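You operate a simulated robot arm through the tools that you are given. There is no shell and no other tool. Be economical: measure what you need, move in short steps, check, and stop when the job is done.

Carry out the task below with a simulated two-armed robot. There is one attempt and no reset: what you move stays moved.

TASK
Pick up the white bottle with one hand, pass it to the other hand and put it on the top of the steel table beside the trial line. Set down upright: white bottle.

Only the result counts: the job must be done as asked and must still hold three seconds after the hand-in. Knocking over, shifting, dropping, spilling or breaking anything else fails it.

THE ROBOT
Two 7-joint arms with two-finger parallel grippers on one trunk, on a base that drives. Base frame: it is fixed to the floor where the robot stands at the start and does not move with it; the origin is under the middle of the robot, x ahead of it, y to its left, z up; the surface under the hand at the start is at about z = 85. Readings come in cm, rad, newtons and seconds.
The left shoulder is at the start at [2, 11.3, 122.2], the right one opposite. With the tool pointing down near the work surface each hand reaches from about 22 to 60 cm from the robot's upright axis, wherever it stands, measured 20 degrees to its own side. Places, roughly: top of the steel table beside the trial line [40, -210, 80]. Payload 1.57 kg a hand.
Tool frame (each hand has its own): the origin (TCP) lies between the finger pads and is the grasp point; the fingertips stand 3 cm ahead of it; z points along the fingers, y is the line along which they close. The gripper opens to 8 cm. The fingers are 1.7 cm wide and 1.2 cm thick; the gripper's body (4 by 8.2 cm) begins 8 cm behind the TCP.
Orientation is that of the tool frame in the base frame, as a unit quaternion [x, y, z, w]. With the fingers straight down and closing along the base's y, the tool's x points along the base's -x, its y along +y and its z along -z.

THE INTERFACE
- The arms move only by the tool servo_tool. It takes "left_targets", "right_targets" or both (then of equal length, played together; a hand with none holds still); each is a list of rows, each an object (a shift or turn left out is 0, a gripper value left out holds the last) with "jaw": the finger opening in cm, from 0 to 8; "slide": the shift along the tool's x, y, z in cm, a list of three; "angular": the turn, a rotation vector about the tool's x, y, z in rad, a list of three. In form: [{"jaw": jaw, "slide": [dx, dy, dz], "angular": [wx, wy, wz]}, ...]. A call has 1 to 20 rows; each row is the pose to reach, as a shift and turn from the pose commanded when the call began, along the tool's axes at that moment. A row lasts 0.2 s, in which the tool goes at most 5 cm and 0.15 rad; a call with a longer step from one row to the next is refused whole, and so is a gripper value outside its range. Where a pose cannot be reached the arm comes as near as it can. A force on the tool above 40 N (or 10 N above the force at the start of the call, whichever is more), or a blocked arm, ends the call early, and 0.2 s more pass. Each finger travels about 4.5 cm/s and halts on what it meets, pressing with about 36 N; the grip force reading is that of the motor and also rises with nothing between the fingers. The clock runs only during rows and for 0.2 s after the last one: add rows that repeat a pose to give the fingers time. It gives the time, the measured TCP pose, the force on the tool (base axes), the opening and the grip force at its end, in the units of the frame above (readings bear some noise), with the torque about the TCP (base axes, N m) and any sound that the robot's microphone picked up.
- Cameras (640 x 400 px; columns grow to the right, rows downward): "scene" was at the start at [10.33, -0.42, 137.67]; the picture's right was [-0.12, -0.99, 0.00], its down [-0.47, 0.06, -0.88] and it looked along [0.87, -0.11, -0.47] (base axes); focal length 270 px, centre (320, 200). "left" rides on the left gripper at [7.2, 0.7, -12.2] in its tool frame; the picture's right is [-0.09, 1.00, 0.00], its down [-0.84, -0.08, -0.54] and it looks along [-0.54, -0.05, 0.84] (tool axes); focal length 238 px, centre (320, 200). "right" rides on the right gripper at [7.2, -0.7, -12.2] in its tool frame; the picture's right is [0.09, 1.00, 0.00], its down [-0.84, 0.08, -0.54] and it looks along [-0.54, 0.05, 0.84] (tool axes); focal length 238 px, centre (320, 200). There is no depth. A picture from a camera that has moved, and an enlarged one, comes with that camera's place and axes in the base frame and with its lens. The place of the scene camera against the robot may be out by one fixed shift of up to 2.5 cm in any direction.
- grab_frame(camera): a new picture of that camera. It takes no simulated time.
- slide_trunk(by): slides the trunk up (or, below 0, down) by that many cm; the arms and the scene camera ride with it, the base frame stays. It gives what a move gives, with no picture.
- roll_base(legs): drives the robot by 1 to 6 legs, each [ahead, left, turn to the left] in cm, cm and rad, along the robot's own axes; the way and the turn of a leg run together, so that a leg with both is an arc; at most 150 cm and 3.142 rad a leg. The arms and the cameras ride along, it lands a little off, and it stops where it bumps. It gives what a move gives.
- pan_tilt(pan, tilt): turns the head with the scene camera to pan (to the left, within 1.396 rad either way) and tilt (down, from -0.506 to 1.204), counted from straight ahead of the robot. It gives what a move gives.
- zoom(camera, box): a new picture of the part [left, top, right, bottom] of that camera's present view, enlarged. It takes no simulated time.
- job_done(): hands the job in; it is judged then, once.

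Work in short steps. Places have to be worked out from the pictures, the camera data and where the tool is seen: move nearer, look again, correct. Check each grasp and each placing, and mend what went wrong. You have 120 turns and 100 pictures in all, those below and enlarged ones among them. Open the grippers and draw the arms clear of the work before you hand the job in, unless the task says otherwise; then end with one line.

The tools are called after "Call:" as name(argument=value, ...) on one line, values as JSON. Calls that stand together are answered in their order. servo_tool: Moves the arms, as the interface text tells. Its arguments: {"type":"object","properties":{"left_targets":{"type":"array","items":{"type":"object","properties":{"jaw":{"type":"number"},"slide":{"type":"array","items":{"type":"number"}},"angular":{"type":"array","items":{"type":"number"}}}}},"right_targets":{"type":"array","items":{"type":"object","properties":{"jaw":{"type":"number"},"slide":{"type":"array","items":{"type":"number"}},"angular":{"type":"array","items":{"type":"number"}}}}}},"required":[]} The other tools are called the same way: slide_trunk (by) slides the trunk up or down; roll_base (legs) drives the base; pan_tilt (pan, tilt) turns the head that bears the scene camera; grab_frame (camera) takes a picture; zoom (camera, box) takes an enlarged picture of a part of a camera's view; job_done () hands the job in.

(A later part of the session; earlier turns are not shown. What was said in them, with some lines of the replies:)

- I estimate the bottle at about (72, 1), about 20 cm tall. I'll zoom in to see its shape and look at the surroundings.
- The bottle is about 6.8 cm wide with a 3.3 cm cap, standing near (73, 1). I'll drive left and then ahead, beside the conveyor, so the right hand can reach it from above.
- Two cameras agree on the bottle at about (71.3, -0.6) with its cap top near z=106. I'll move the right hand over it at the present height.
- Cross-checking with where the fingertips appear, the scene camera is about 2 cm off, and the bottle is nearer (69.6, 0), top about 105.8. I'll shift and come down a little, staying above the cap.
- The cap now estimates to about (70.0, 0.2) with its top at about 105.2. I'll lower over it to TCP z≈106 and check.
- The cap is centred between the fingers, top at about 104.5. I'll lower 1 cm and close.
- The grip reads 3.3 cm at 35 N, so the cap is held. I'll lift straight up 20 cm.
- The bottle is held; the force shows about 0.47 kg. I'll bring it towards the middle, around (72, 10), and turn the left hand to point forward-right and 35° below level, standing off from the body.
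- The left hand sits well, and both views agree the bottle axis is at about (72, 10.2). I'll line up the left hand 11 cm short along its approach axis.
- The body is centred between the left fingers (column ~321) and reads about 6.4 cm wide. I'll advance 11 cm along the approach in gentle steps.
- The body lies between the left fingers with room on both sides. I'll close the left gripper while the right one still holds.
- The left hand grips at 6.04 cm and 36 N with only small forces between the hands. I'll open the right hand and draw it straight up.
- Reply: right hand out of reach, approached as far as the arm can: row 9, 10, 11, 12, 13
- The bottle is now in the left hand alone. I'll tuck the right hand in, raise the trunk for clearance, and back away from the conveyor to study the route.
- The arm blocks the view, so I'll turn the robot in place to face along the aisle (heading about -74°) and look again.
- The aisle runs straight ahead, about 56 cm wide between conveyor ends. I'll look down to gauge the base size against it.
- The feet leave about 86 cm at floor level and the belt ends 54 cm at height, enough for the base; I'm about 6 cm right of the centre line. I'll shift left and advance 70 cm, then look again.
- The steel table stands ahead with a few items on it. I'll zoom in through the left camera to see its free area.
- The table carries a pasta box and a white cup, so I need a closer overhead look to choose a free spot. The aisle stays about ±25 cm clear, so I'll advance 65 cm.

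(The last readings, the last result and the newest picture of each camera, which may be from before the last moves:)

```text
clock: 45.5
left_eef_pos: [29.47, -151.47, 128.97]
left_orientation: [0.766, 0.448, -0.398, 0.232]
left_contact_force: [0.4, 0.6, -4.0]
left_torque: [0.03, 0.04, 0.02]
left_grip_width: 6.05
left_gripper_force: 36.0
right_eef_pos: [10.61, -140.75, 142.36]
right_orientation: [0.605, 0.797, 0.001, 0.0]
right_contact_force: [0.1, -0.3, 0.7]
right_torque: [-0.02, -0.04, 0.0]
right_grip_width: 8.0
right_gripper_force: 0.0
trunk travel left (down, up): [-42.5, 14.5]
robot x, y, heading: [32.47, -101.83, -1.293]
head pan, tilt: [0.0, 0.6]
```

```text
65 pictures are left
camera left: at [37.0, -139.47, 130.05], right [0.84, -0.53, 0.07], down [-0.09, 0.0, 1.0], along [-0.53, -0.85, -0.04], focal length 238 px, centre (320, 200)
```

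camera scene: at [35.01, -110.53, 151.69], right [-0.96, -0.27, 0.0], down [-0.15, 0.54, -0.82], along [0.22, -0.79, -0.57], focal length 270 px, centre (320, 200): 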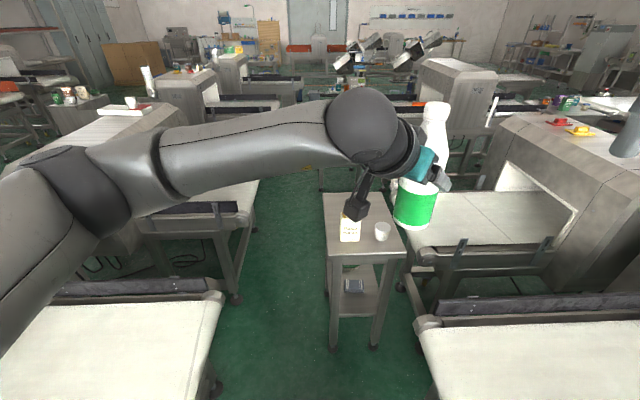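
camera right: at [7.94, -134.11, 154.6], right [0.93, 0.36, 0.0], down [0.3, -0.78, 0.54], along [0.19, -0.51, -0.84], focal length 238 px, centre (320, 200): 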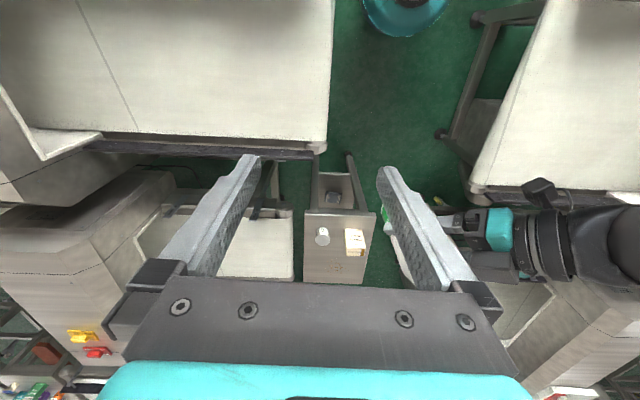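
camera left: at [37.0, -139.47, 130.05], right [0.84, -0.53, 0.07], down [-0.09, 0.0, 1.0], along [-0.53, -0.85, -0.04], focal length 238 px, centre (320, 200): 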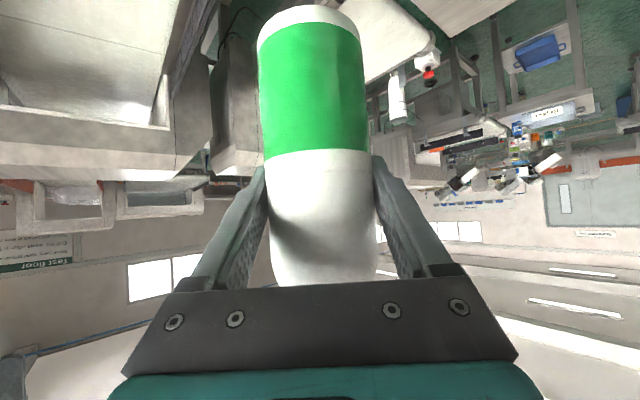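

Call:
zoom(camera="scene", box=[300, 170, 430, 280])

Call:
zoom(camera="right", box=[280, 170, 400, 290])

```text
3.64 times, centred on (365, 225) of scene
camera zoom: at [35.01, -110.53, 151.69], right [-0.96, -0.27, 0.0], down [-0.15, 0.54, -0.82], along [0.22, -0.79, -0.57], focal length 980 px, centre (156, 109)
```

zoom: 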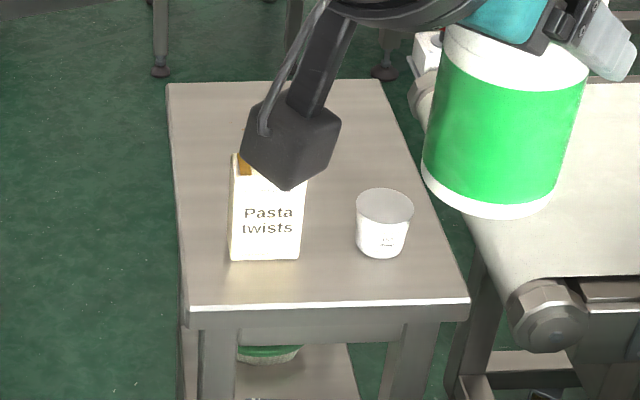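

```text
3.33 times, centred on (340, 230) of right
camera zoom: at [7.94, -134.11, 154.6], right [0.93, 0.36, 0.0], down [0.3, -0.78, 0.54], along [0.19, -0.51, -0.84], focal length 794 px, centre (253, 100)
```

zoom: 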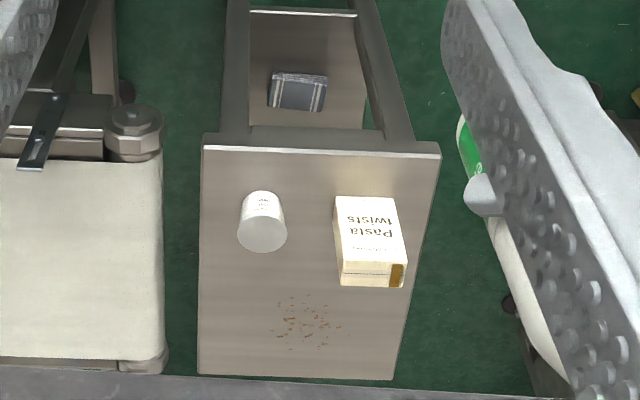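

The back half of the table is free (about 28 × 28 cm); the table spans forward f≈186–226 and side L≈-29 to -1 in aisle coordinates. I'll drive 50 cm ahead, leaving the base about 29 cm short of the front edge, with the bottle high above the box and cup.

Call:
roll_base(legs=[[50, 0, 0]])

Call:
grab_frame(camera="right")

Call:
pan_tilt(pan=-0.3, tilt=0.9)

Call:
grab_frame(camera="scene")

```text
clock: 48.5
left_eef_pos: [43.29, -199.96, 128.92]
left_orientation: [0.765, 0.45, -0.397, 0.233]
left_contact_force: [-0.4, 0.0, -5.0]
left_torque: [0.03, 0.01, -0.05]
left_grip_width: 6.08
left_gripper_force: 35.7
right_eef_pos: [24.29, -189.19, 142.41]
right_orientation: [0.603, 0.797, -0.001, 0.0]
right_contact_force: [0.4, 0.5, 0.8]
right_torque: [0.0, -0.02, 0.02]
right_grip_width: 7.99
right_gripper_force: 0.0
trunk travel left (down, up): [-42.5, 14.5]
robot x, y, heading: [45.67, -149.86, -1.3]
head pan, tilt: [0.0, 0.6]
```

```text
62 pictures are left
camera right: at [21.67, -182.6, 154.6], right [0.93, 0.36, 0.0], down [0.3, -0.78, 0.54], along [0.2, -0.51, -0.84], focal length 238 px, centre (320, 200)
```

right: 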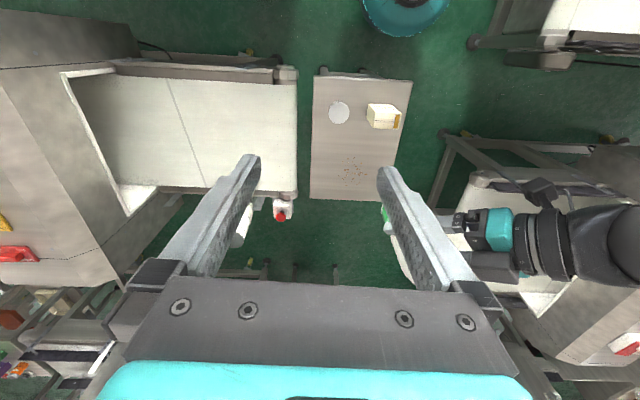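

```text
clock: 49.3
left_eef_pos: [43.22, -199.86, 128.95]
left_orientation: [0.766, 0.45, -0.397, 0.232]
left_contact_force: [0.4, 0.4, -4.5]
left_torque: [0.01, 0.0, 0.0]
left_grip_width: 6.07
left_gripper_force: 36.0
right_eef_pos: [24.34, -189.24, 142.42]
right_orientation: [0.603, 0.798, -0.001, 0.0]
right_contact_force: [1.0, 0.3, 1.1]
right_torque: [-0.01, 0.03, 0.0]
right_grip_width: 8.01
right_gripper_force: 0.1
trunk travel left (down, up): [-42.5, 14.5]
robot x, y, heading: [45.76, -150.21, -1.299]
head pan, tilt: [-0.3, 0.901]
```

```text
61 pictures are left
camera scene: at [46.1, -157.94, 149.23], right [-1.0, 0.02, 0.0], down [0.02, 0.78, -0.62], along [-0.01, -0.62, -0.78], focal length 270 px, centre (320, 200)
```

scene: 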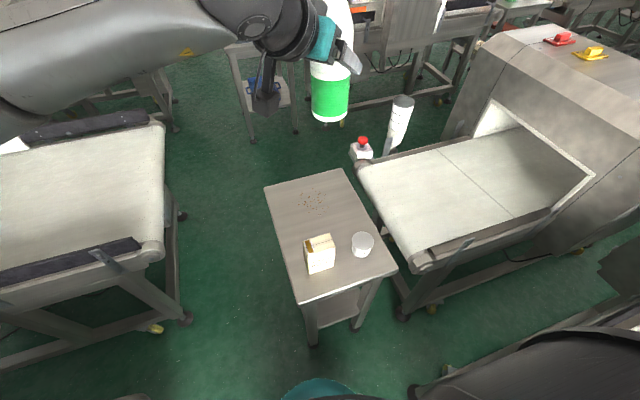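

From this view the free back area's centre is about (44, -209). I'll shift the bottle there horizontally while still high, then lower the trunk 15 cm.

Call:
servo_tool(left_targets=[{"slide": [-1.45, 1.7, 2.06]}, {"slide": [-2.9, 3.4, 4.13]}, {"slide": [-4.37, 5.11, 6.19]}, {"slide": [-4.37, 5.11, 6.19]}])

Call:
slide_trunk(by=-15)

Call:
grab_frame(camera="scene")

Call:
grab_frame(camera="right")

```text
clock: 50.3
left_eef_pos: [44.0, -208.86, 128.99]
left_orientation: [0.765, 0.449, -0.398, 0.233]
left_contact_force: [0.1, -0.4, -4.8]
left_torque: [0.04, -0.03, -0.05]
left_grip_width: 6.06
left_gripper_force: 36.0
right_eef_pos: [24.34, -189.2, 142.41]
right_orientation: [0.604, 0.797, 0.0, 0.0]
right_contact_force: [-0.3, 0.1, -0.5]
right_torque: [-0.02, 0.01, 0.03]
right_grip_width: 8.0
right_gripper_force: 0.1
trunk travel left (down, up): [-42.5, 14.5]
robot x, y, heading: [45.34, -149.83, -1.297]
head pan, tilt: [-0.3, 0.901]
```

```text
clock: 52.0
left_eef_pos: [44.11, -209.0, 113.97]
left_orientation: [0.765, 0.45, -0.397, 0.234]
left_contact_force: [0.5, -0.3, -4.0]
left_torque: [-0.02, -0.01, -0.02]
left_grip_width: 6.04
left_gripper_force: 36.0
right_eef_pos: [24.33, -189.17, 127.35]
right_orientation: [0.603, 0.797, 0.0, 0.0]
right_contact_force: [0.1, -0.1, -0.3]
right_torque: [0.03, -0.01, 0.0]
right_grip_width: 7.99
right_gripper_force: 0.0
trunk travel left (down, up): [-27.5, 29.5]
robot x, y, heading: [45.8, -150.17, -1.295]
head pan, tilt: [-0.3, 0.901]
```

```text
60 pictures are left
camera scene: at [46.09, -157.94, 134.23], right [-1.0, 0.02, 0.0], down [0.02, 0.78, -0.62], along [-0.01, -0.62, -0.78], focal length 270 px, centre (320, 200)
```

scene: 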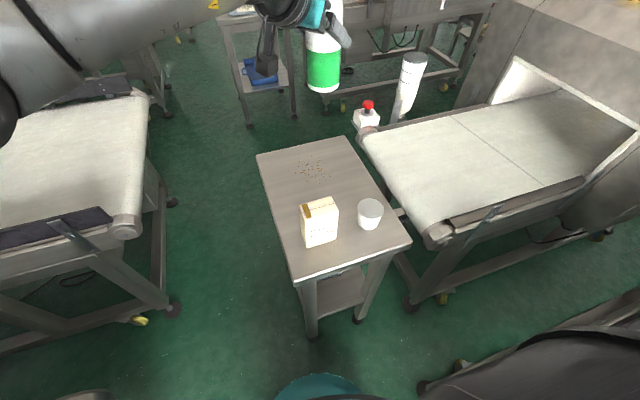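

```text
59 pictures are left
camera right: at [21.66, -182.54, 139.62], right [0.93, 0.36, 0.0], down [0.3, -0.78, 0.54], along [0.2, -0.51, -0.84], focal length 238 px, centre (320, 200)
```

right: 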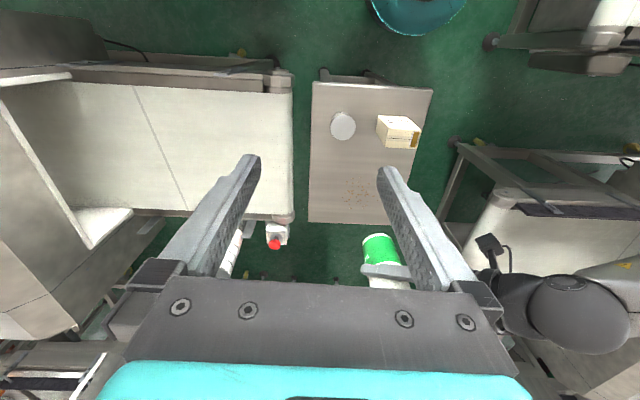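

The projected target lands on the table's bare back area near the crumbs, well clear of the box and cup. I'll lower the arm 16 cm and look before contact.

Call:
servo_tool(left_targets=[{"slide": [2.45, 0, 1.73]}, {"slide": [4.91, 0, 3.46]}, {"slide": [7.36, 0, 5.19]}, {"slide": [9.82, 0, 6.92]}, {"slide": [12.27, 0, 8.66]}, {"slide": [13.09, 0, 9.23]}, {"slide": [13.09, 0, 9.23]}])

Call:
grab_frame(camera="scene")

Call:
grab_frame(camera="right")

Call:
grab_frame(camera="left")

```text
clock: 53.6
left_eef_pos: [44.12, -208.95, 97.92]
left_orientation: [0.765, 0.45, -0.397, 0.234]
left_contact_force: [-0.2, 0.0, -4.6]
left_torque: [-0.01, -0.03, 0.01]
left_grip_width: 6.06
left_gripper_force: 35.7
right_eef_pos: [24.36, -189.29, 127.35]
right_orientation: [0.603, 0.798, 0.0, 0.0]
right_contact_force: [-0.4, -0.1, 0.4]
right_torque: [0.02, 0.0, -0.01]
right_grip_width: 7.98
right_gripper_force: 0.2
trunk travel left (down, up): [-27.5, 29.5]
robot x, y, heading: [45.62, -150.37, -1.291]
head pan, tilt: [-0.3, 0.901]
```

```text
58 pictures are left
camera scene: at [46.09, -157.96, 134.22], right [-1.0, 0.02, 0.0], down [0.02, 0.78, -0.62], along [-0.01, -0.62, -0.78], focal length 270 px, centre (320, 200)
```

scene: 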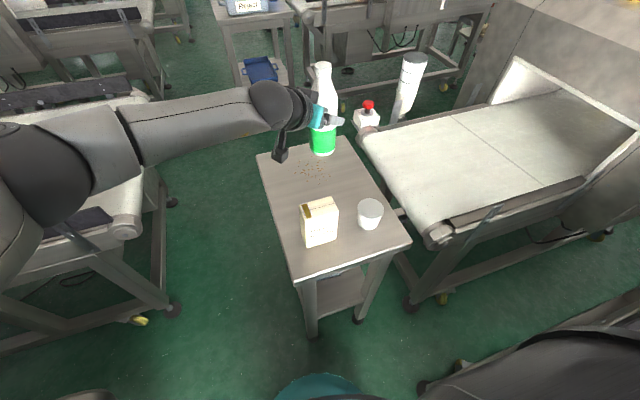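

```text
57 pictures are left
camera right: at [21.66, -182.55, 139.61], right [0.93, 0.36, 0.0], down [0.3, -0.78, 0.54], along [0.2, -0.51, -0.84], focal length 238 px, centre (320, 200)
```

right: 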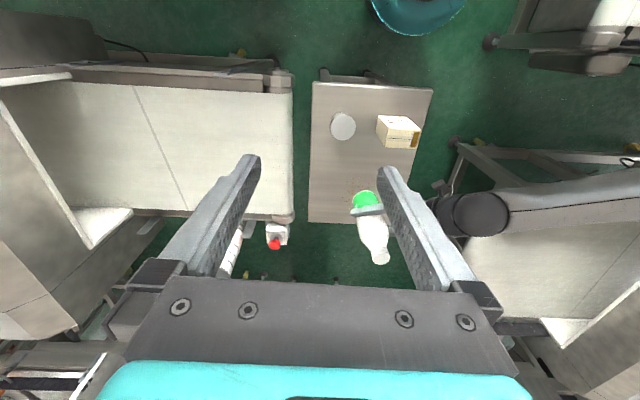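

```text
56 pictures are left
camera left: at [51.53, -196.96, 99.03], right [0.84, -0.53, 0.07], down [-0.09, 0.0, 1.0], along [-0.53, -0.85, -0.04], focal length 238 px, centre (320, 200)
```

left: 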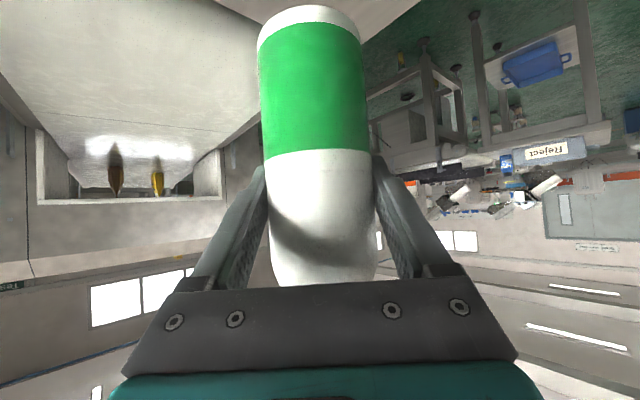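

The bottle is over the bare area, about 9 cm up, with good clearance. I'll descend slowly, watching for contact.

Call:
servo_tool(left_targets=[{"slide": [1.23, 0, 0.87]}, {"slide": [2.45, 0, 1.73]}, {"slide": [3.68, 0, 2.6]}, {"slide": [4.5, 0, 3.17]}, {"slide": [4.9, 0, 3.46]}, {"slide": [5.32, 0, 3.75]}, {"slide": [5.32, 0, 3.75]}])

Call:
zoom(camera="scene", box=[240, 60, 420, 260])

Call:
zoom(camera="right", box=[290, 70, 450, 270])

```text
clock: 55.2
left_eef_pos: [44.06, -208.88, 91.44]
left_orientation: [0.765, 0.45, -0.397, 0.232]
left_contact_force: [0.0, -0.4, -5.4]
left_torque: [0.02, 0.0, -0.03]
left_grip_width: 6.06
left_gripper_force: 36.2
right_eef_pos: [24.4, -189.28, 127.47]
right_orientation: [0.603, 0.798, 0.001, 0.0]
right_contact_force: [0.0, -0.2, 0.4]
right_torque: [-0.04, 0.01, 0.01]
right_grip_width: 8.01
right_gripper_force: 0.0
trunk travel left (down, up): [-27.5, 29.5]
robot x, y, heading: [45.72, -150.06, -1.296]
head pan, tilt: [-0.3, 0.901]
```

```text
2.00 times, centred on (330, 160) of scene
camera zoom: at [46.09, -157.95, 134.22], right [-1.0, 0.02, 0.0], down [0.02, 0.78, -0.62], along [-0.01, -0.62, -0.78], focal length 539 px, centre (300, 280)
```

zoom: 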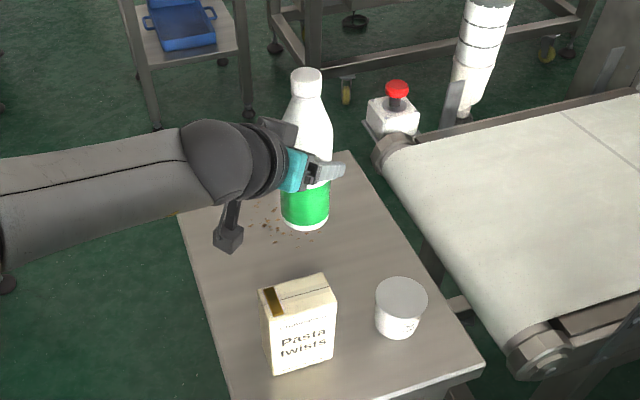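

```text
2.00 times, centred on (370, 170) of right
camera zoom: at [21.66, -182.55, 139.61], right [0.93, 0.36, 0.0], down [0.3, -0.78, 0.54], along [0.2, -0.51, -0.84], focal length 477 px, centre (220, 260)
```

zoom: 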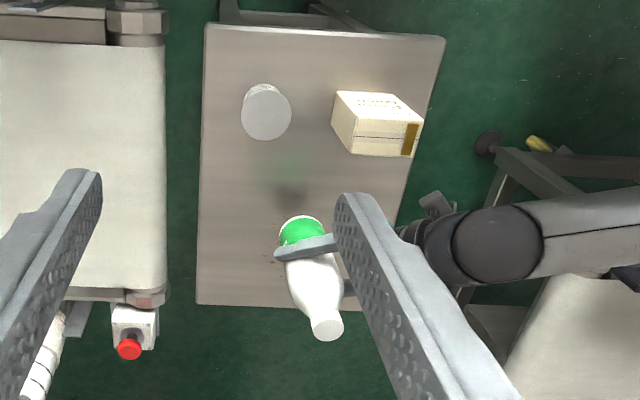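

The base is now roughly 2 cm above the top, well placed. I'll go down 1.5 cm and read the force.

Call:
servo_tool(left_targets=[{"slide": [0.41, 0, 0.29]}, {"slide": [0.82, 0, 0.58]}, {"slide": [1.23, 0, 0.87]}, {"slide": [1.23, 0, 0.87]}])

```text
clock: 56.2
left_eef_pos: [44.01, -209.01, 89.93]
left_orientation: [0.765, 0.45, -0.396, 0.233]
left_contact_force: [-0.3, 0.7, -4.6]
left_torque: [-0.01, 0.0, 0.01]
left_grip_width: 6.05
left_gripper_force: 35.9
right_eef_pos: [24.35, -189.17, 127.42]
right_orientation: [0.603, 0.798, 0.0, 0.0]
right_contact_force: [0.1, 0.2, 0.2]
right_torque: [-0.02, -0.01, 0.0]
right_grip_width: 8.01
right_gripper_force: 0.1
trunk travel left (down, up): [-27.5, 29.5]
robot x, y, heading: [45.84, -149.71, -1.296]
head pan, tilt: [-0.3, 0.901]
```

Still only the bottle's weight, so I'll go down another 0.6 cm.

Call:
servo_tool(left_targets=[{"slide": [0.25, 0, 0.17]}, {"slide": [0.49, 0, 0.35]}, {"slide": [0.49, 0, 0.35]}])

Call:
zoom(camera="scene", box=[280, 80, 370, 180])

```text
clock: 57.0
left_eef_pos: [43.91, -208.96, 89.26]
left_orientation: [0.765, 0.45, -0.397, 0.233]
left_contact_force: [-0.3, 0.1, -4.7]
left_torque: [0.0, -0.01, 0.01]
left_grip_width: 6.03
left_gripper_force: 35.8
right_eef_pos: [24.3, -189.3, 127.44]
right_orientation: [0.604, 0.797, 0.0, -0.001]
right_contact_force: [0.0, -0.7, -0.7]
right_torque: [-0.02, -0.01, -0.01]
right_grip_width: 8.01
right_gripper_force: 0.0
trunk travel left (down, up): [-27.5, 29.5]
robot x, y, heading: [45.89, -149.98, -1.295]
head pan, tilt: [-0.3, 0.901]
```

```text
4.00 times, centred on (325, 130) of scene
camera zoom: at [46.09, -157.95, 134.22], right [-1.0, 0.02, 0.0], down [0.02, 0.78, -0.62], along [-0.01, -0.62, -0.78], focal length 1078 px, centre (300, 480)
```

zoom: 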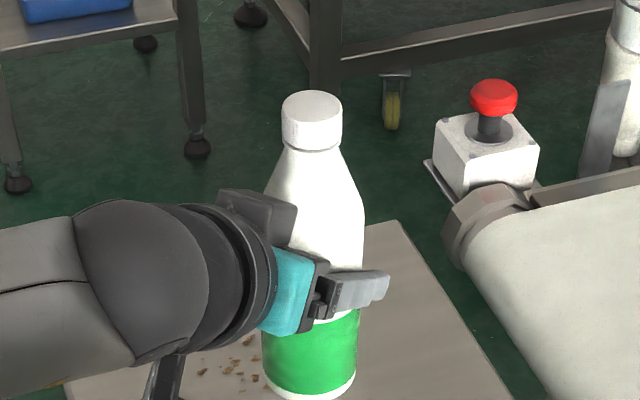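

No contact yet; I'll continue in 0.3–0.6 cm increments.

Call:
servo_tool(left_targets=[{"slide": [0.16, 0, 0.12]}, {"slide": [0.33, 0, 0.23]}, {"slide": [0.33, 0, 0.23]}])

Call:
zoom(camera="scene", box=[290, 130, 360, 190])

```text
clock: 57.8
left_eef_pos: [44.05, -208.97, 88.9]
left_orientation: [0.765, 0.45, -0.397, 0.233]
left_contact_force: [-0.3, 0.3, -4.4]
left_torque: [0.02, -0.01, 0.0]
left_grip_width: 6.06
left_gripper_force: 35.3
right_eef_pos: [24.47, -189.23, 127.37]
right_orientation: [0.604, 0.797, 0.0, 0.0]
right_contact_force: [0.3, -0.7, -0.2]
right_torque: [0.02, -0.01, -0.05]
right_grip_width: 8.02
right_gripper_force: 0.1
trunk travel left (down, up): [-27.5, 29.5]
robot x, y, heading: [45.59, -150.15, -1.289]
head pan, tilt: [-0.3, 0.901]
```

```text
6.67 times, centred on (325, 160) of scene
camera zoom: at [46.09, -157.96, 134.22], right [-1.0, 0.02, 0.0], down [0.02, 0.78, -0.62], along [-0.01, -0.62, -0.78], focal length 1797 px, centre (287, 467)
```

zoom: 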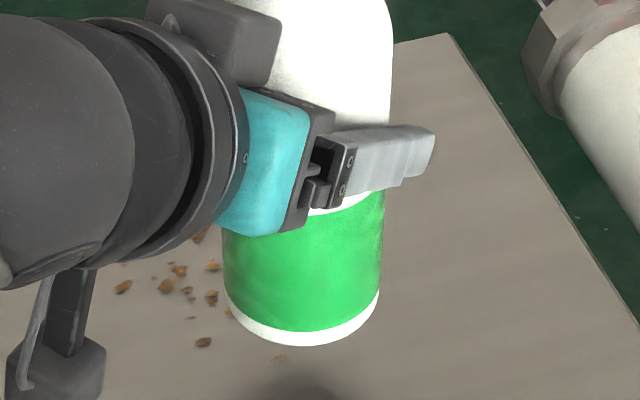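

The shadow still sits off the base, so some gap remains. I'll lower another 0.6 cm.

Call:
servo_tool(left_targets=[{"slide": [0.16, 0, 0.12]}, {"slide": [0.33, 0, 0.23]}, {"slide": [0.49, 0, 0.35]}, {"slide": [0.49, 0, 0.35]}])

```text
clock: 58.8
left_eef_pos: [43.91, -208.98, 88.33]
left_orientation: [0.765, 0.45, -0.397, 0.233]
left_contact_force: [0.6, -0.8, -4.5]
left_torque: [0.0, -0.02, 0.02]
left_grip_width: 6.05
left_gripper_force: 35.9
right_eef_pos: [24.25, -189.31, 127.27]
right_orientation: [0.603, 0.797, 0.001, 0.0]
right_contact_force: [-0.4, -1.0, -1.0]
right_torque: [0.0, 0.06, -0.01]
right_grip_width: 7.99
right_gripper_force: 0.1
trunk travel left (down, up): [-27.5, 29.5]
robot x, y, heading: [45.26, -150.33, -1.292]
head pan, tilt: [-0.3, 0.901]
```

Call:
servo_tool(left_targets=[{"slide": [0.16, 0, 0.12]}, {"slide": [0.33, 0, 0.23]}, {"slide": [0.49, 0, 0.35]}, {"slide": [0.49, 0, 0.35]}])

Call:
zoom(camera="scene", box=[270, 120, 370, 200])

Call:
zoom(camera="right", box=[330, 140, 420, 260])

```text
clock: 59.8
left_eef_pos: [44.0, -208.94, 87.71]
left_orientation: [0.765, 0.451, -0.397, 0.233]
left_contact_force: [0.4, 0.4, -5.1]
left_torque: [-0.02, -0.01, 0.01]
left_grip_width: 6.04
left_gripper_force: 35.5
right_eef_pos: [24.23, -189.29, 127.4]
right_orientation: [0.603, 0.797, 0.0, 0.0]
right_contact_force: [1.1, 0.0, 1.3]
right_torque: [0.03, -0.01, 0.0]
right_grip_width: 8.02
right_gripper_force: 0.0
trunk travel left (down, up): [-27.5, 29.5]
robot x, y, heading: [45.33, -149.89, -1.291]
head pan, tilt: [-0.3, 0.901]
```

```text
5.00 times, centred on (320, 160) of scene
camera zoom: at [46.09, -157.96, 134.22], right [-1.0, 0.02, 0.0], down [0.02, 0.78, -0.62], along [-0.01, -0.62, -0.78], focal length 1348 px, centre (320, 400)
```

zoom: 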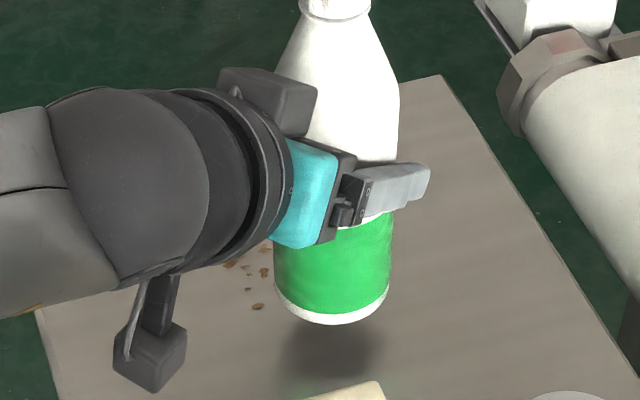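

```text
3.33 times, centred on (375, 200) of right
camera zoom: at [21.66, -182.55, 139.61], right [0.93, 0.36, 0.0], down [0.3, -0.78, 0.54], along [0.2, -0.51, -0.84], focal length 794 px, centre (137, 200)
```

zoom: 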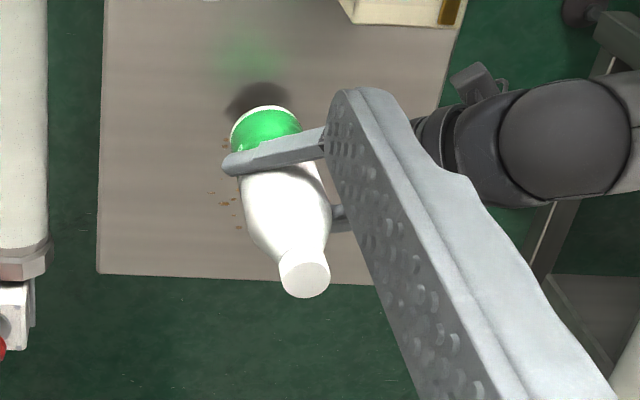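

The shadow and reflection suggest roughly 2–3 cm still to go, so the top is nearer z≈76. I'll lower another 1.5 cm.

Call:
servo_tool(left_targets=[{"slide": [0.33, 0, 0.23]}, {"slide": [0.65, 0, 0.46]}, {"slide": [0.98, 0, 0.69]}, {"slide": [1.23, 0, 0.87]}, {"slide": [1.23, 0, 0.87]}])

Call:
zoom(camera="scene", box=[270, 120, 370, 200])

Call:
zoom(camera="right", box=[330, 140, 420, 260])

```text
clock: 61.0
left_eef_pos: [44.12, -208.97, 86.13]
left_orientation: [0.765, 0.451, -0.396, 0.234]
left_contact_force: [-0.3, -0.2, -4.8]
left_torque: [0.02, -0.01, -0.02]
left_grip_width: 6.04
left_gripper_force: 36.0
right_eef_pos: [24.26, -189.27, 127.46]
right_orientation: [0.603, 0.798, 0.0, 0.0]
right_contact_force: [0.9, -0.5, -0.4]
right_torque: [-0.01, 0.06, 0.0]
right_grip_width: 8.01
right_gripper_force: 0.0
trunk travel left (down, up): [-27.5, 29.5]
robot x, y, heading: [45.78, -149.89, -1.294]
head pan, tilt: [-0.3, 0.901]
```

```text
5.00 times, centred on (320, 160) of scene
camera zoom: at [46.09, -157.95, 134.22], right [-1.0, 0.02, 0.0], down [0.02, 0.78, -0.62], along [-0.01, -0.62, -0.78], focal length 1348 px, centre (320, 400)
```

zoom: 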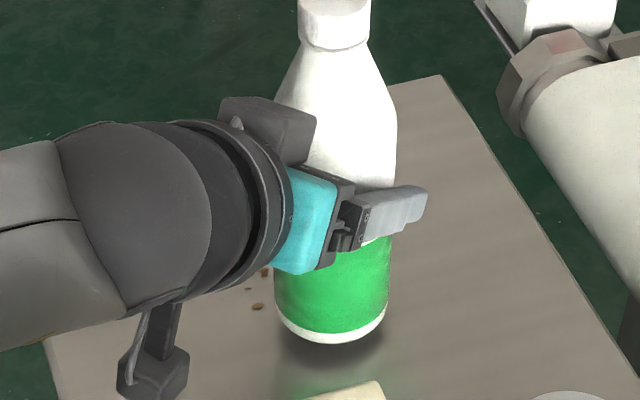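

```text
3.33 times, centred on (375, 200) of right
camera zoom: at [21.66, -182.55, 139.61], right [0.93, 0.36, 0.0], down [0.3, -0.78, 0.54], along [0.2, -0.51, -0.84], focal length 794 px, centre (137, 200)
```

zoom: 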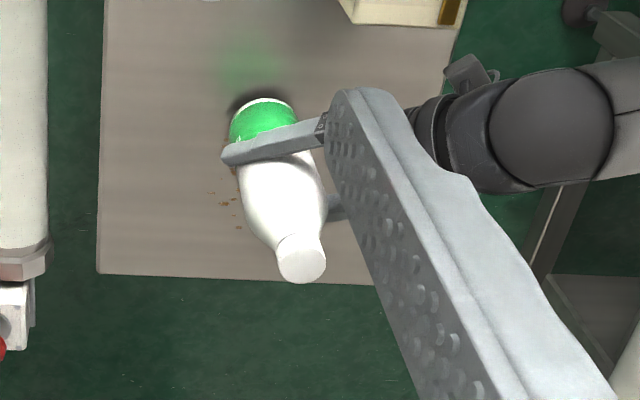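

The shadow is nearly joined to the base. I'll lower 0.5 cm more and read the force.

Call:
servo_tool(left_targets=[{"slide": [0.2, 0, 0.14]}, {"slide": [0.41, 0, 0.29]}, {"slide": [0.41, 0, 0.29]}])

```text
clock: 61.8
left_eef_pos: [43.99, -208.95, 85.65]
left_orientation: [0.765, 0.45, -0.397, 0.233]
left_contact_force: [-0.1, 0.6, -5.3]
left_torque: [0.02, 0.03, 0.02]
left_grip_width: 6.05
left_gripper_force: 35.8
right_eef_pos: [24.26, -189.22, 127.46]
right_orientation: [0.603, 0.797, 0.0, 0.0]
right_contact_force: [-0.6, -0.4, -0.9]
right_torque: [0.03, -0.03, -0.01]
right_grip_width: 8.0
right_gripper_force: 0.0
trunk travel left (down, up): [-27.5, 29.5]
robot x, y, heading: [45.5, -149.99, -1.293]
head pan, tilt: [-0.3, 0.901]
```

No contact yet, so I'll take another 0.4 cm step.

Call:
servo_tool(left_targets=[{"slide": [0.16, 0, 0.12]}, {"slide": [0.33, 0, 0.23]}, {"slide": [0.33, 0, 0.23]}])

Call:
zoom(camera="scene", box=[270, 120, 370, 200])

```text
clock: 62.6
left_eef_pos: [43.91, -208.95, 85.24]
left_orientation: [0.765, 0.45, -0.397, 0.233]
left_contact_force: [-0.1, 0.4, -4.5]
left_torque: [0.02, 0.01, -0.02]
left_grip_width: 6.02
left_gripper_force: 35.6
right_eef_pos: [24.38, -189.27, 127.44]
right_orientation: [0.603, 0.798, 0.0, 0.0]
right_contact_force: [0.0, -0.5, 0.8]
right_torque: [0.02, -0.01, -0.03]
right_grip_width: 8.01
right_gripper_force: 0.0
trunk travel left (down, up): [-27.5, 29.5]
robot x, y, heading: [45.47, -149.85, -1.297]
head pan, tilt: [-0.3, 0.901]
```

```text
5.00 times, centred on (320, 160) of scene
camera zoom: at [46.09, -157.96, 134.22], right [-1.0, 0.02, 0.0], down [0.02, 0.78, -0.62], along [-0.01, -0.62, -0.78], focal length 1348 px, centre (320, 400)
```

zoom: 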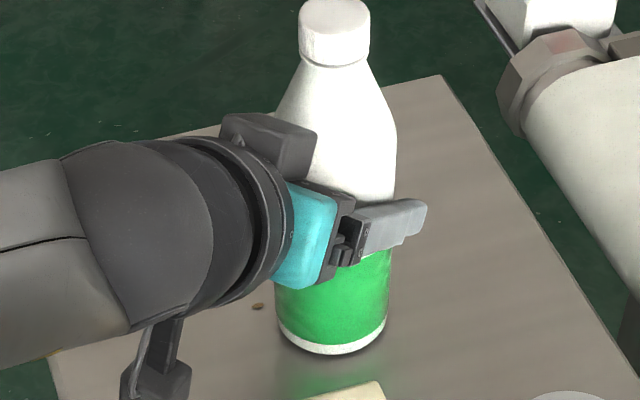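

Very close now; I'll go another 0.3 cm.

Call:
servo_tool(left_targets=[{"slide": [0.12, 0, 0.09]}, {"slide": [0.25, 0, 0.17]}, {"slide": [0.25, 0, 0.17]}])

```text
clock: 63.4
left_eef_pos: [43.9, -208.83, 85.17]
left_orientation: [0.764, 0.45, -0.398, 0.235]
left_contact_force: [0.3, 0.4, 3.9]
left_torque: [0.19, -0.14, 0.0]
left_grip_width: 6.05
left_gripper_force: 36.3
right_eef_pos: [24.26, -189.1, 127.45]
right_orientation: [0.603, 0.798, 0.0, 0.0]
right_contact_force: [0.2, -0.5, 0.6]
right_torque: [-0.02, -0.01, -0.04]
right_grip_width: 7.99
right_gripper_force: 0.2
trunk travel left (down, up): [-27.5, 29.5]
robot x, y, heading: [46.08, -150.44, -1.293]
head pan, tilt: [-0.3, 0.901]
```

The force swung from -4.6 to +3.9 N, so the base is on the table. I'll ease up 0.1 cm and open the fingers without withdrawing yet.

Call:
servo_tool(left_targets=[{"slide": [-0.06, 0, -0.04]}, {"slide": [-0.06, 0, -0.04], "jaw": 6.6}, {"slide": [-0.06, 0, -0.04], "jaw": 7.2}, {"slide": [-0.06, 0, -0.04], "jaw": 8}, {"slide": [-0.06, 0, -0.04], "jaw": 8}, {"slide": [-0.06, 0, -0.04], "jaw": 8}])

Call:
grab_frame(camera="left")

Call:
zoom(camera="scene", box=[250, 80, 390, 200])

```text
clock: 64.8
left_eef_pos: [44.12, -208.88, 84.91]
left_orientation: [0.765, 0.449, -0.397, 0.234]
left_contact_force: [0.3, -0.2, 0.8]
left_torque: [0.0, 0.03, 0.02]
left_grip_width: 8.02
left_gripper_force: 0.0
right_eef_pos: [24.33, -189.24, 127.41]
right_orientation: [0.604, 0.797, 0.0, 0.0]
right_contact_force: [0.3, -0.2, 0.6]
right_torque: [0.02, -0.01, 0.03]
right_grip_width: 7.98
right_gripper_force: 0.2
trunk travel left (down, up): [-27.5, 29.5]
robot x, y, heading: [45.76, -149.96, -1.295]
head pan, tilt: [-0.3, 0.901]
```

```text
46 pictures are left
camera left: at [51.48, -196.95, 86.2], right [0.84, -0.53, 0.08], down [-0.09, 0.0, 1.0], along [-0.53, -0.85, -0.04], focal length 238 px, centre (320, 200)
```

left: 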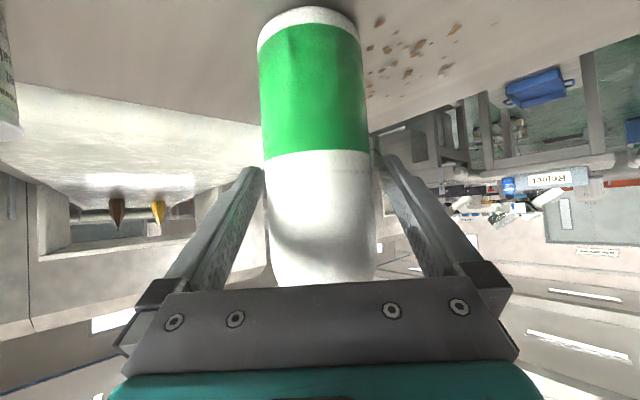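

```text
3.33 times, centred on (320, 140) of scene
camera zoom: at [46.09, -157.92, 134.22], right [-1.0, 0.02, 0.0], down [0.02, 0.78, -0.62], along [-0.01, -0.62, -0.78], focal length 899 px, centre (320, 400)
```

zoom: 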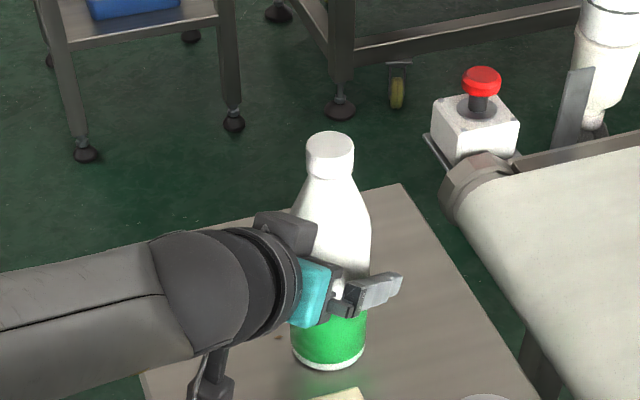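

The bottle stands free with both fingers clear of it. I'll withdraw back along the approach axis, which also rises.

Call:
servo_tool(left_targets=[{"slide": [0, 0, -1.5]}, {"slide": [0, 0, -3.5]}, {"slide": [0, 0, -6]}, {"slide": [0, 0, -9]}, {"slide": [0, 0, -12]}, {"slide": [0, 0, -14]}, {"slide": [0, 0, -14]}])

Call:
slide_trunk(by=20)

Call:
grab_frame(camera="scene")

Call:
grab_frame(camera="left")

```text
clock: 66.4
left_eef_pos: [49.67, -198.86, 93.23]
left_orientation: [0.765, 0.45, -0.397, 0.234]
left_contact_force: [0.1, -0.1, 0.2]
left_torque: [0.0, 0.03, -0.03]
left_grip_width: 8.01
left_gripper_force: 0.0
right_eef_pos: [24.41, -189.36, 127.5]
right_orientation: [0.603, 0.798, 0.0, 0.0]
right_contact_force: [-0.4, -0.2, -0.1]
right_torque: [0.02, -0.02, 0.0]
right_grip_width: 8.0
right_gripper_force: 0.1
trunk travel left (down, up): [-27.5, 29.5]
robot x, y, heading: [45.9, -149.74, -1.296]
head pan, tilt: [-0.3, 0.901]
```

```text
clock: 68.6
left_eef_pos: [49.55, -198.96, 113.13]
left_orientation: [0.765, 0.45, -0.397, 0.233]
left_contact_force: [0.3, 0.4, -0.3]
left_torque: [0.01, 0.01, 0.0]
left_grip_width: 8.0
left_gripper_force: 0.1
right_eef_pos: [24.4, -189.27, 147.3]
right_orientation: [0.603, 0.798, 0.0, 0.001]
right_contact_force: [0.5, 1.0, -0.2]
right_torque: [-0.02, -0.03, 0.0]
right_grip_width: 7.99
right_gripper_force: 0.0
trunk travel left (down, up): [-47.5, 9.5]
robot x, y, heading: [45.8, -150.0, -1.297]
head pan, tilt: [-0.3, 0.901]
```

```text
44 pictures are left
camera scene: at [46.09, -157.92, 154.21], right [-1.0, 0.02, 0.0], down [0.02, 0.78, -0.62], along [-0.01, -0.62, -0.78], focal length 270 px, centre (320, 200)
```

scene: 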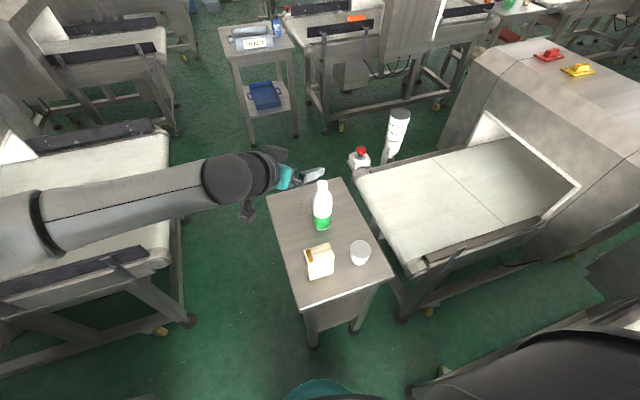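

```text
43 pictures are left
camera left: at [57.07, -186.92, 114.27], right [0.84, -0.53, 0.07], down [-0.09, 0.0, 1.0], along [-0.53, -0.85, -0.04], focal length 238 px, centre (320, 200)
```

left: 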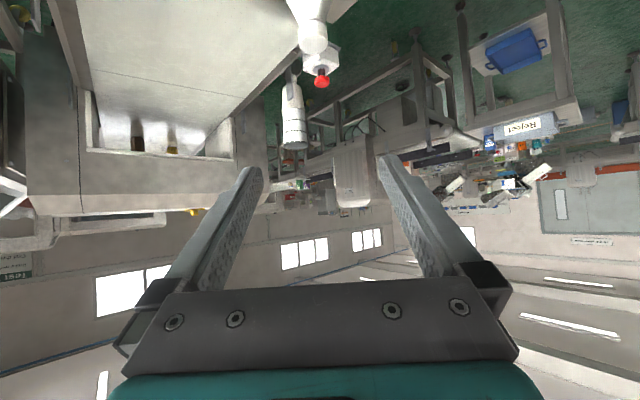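

The bottle stands upright on the table with the box and cup untouched. I'll back off 25 cm to bring the arms fully clear, then check once more.

Call:
roll_base(legs=[[-25, 0, 0]])

Call:
grab_frame(camera="scene")

```text
clock: 70.4
left_eef_pos: [42.85, -174.99, 113.33]
left_orientation: [0.765, 0.45, -0.398, 0.234]
left_contact_force: [0.9, 0.2, -0.2]
left_torque: [0.0, 0.04, 0.01]
left_grip_width: 8.0
left_gripper_force: 0.0
right_eef_pos: [17.48, -165.1, 147.57]
right_orientation: [0.603, 0.797, -0.001, 0.001]
right_contact_force: [0.6, 0.2, 0.5]
right_torque: [-0.02, -0.01, -0.02]
right_grip_width: 8.02
right_gripper_force: 0.1
trunk travel left (down, up): [-47.5, 9.5]
robot x, y, heading: [38.91, -126.42, -1.295]
head pan, tilt: [-0.3, 0.901]
```

```text
42 pictures are left
camera scene: at [39.28, -133.87, 154.23], right [-1.0, 0.02, 0.0], down [0.02, 0.78, -0.62], along [-0.02, -0.62, -0.78], focal length 270 px, centre (320, 200)
```

scene: 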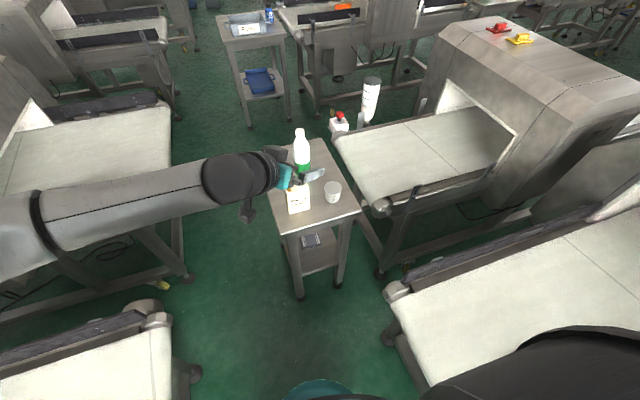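

The bottle stands upright, everything else is in place and the arms are clear, so I'm handing in.

Call:
job_done()

```text
The job is handed in.
```

The right hand picked up the white bottle and passed it to the left hand, which set it upright on the steel table; the last picture shows it standing, with the pasta box and cup on the table undisturbed.
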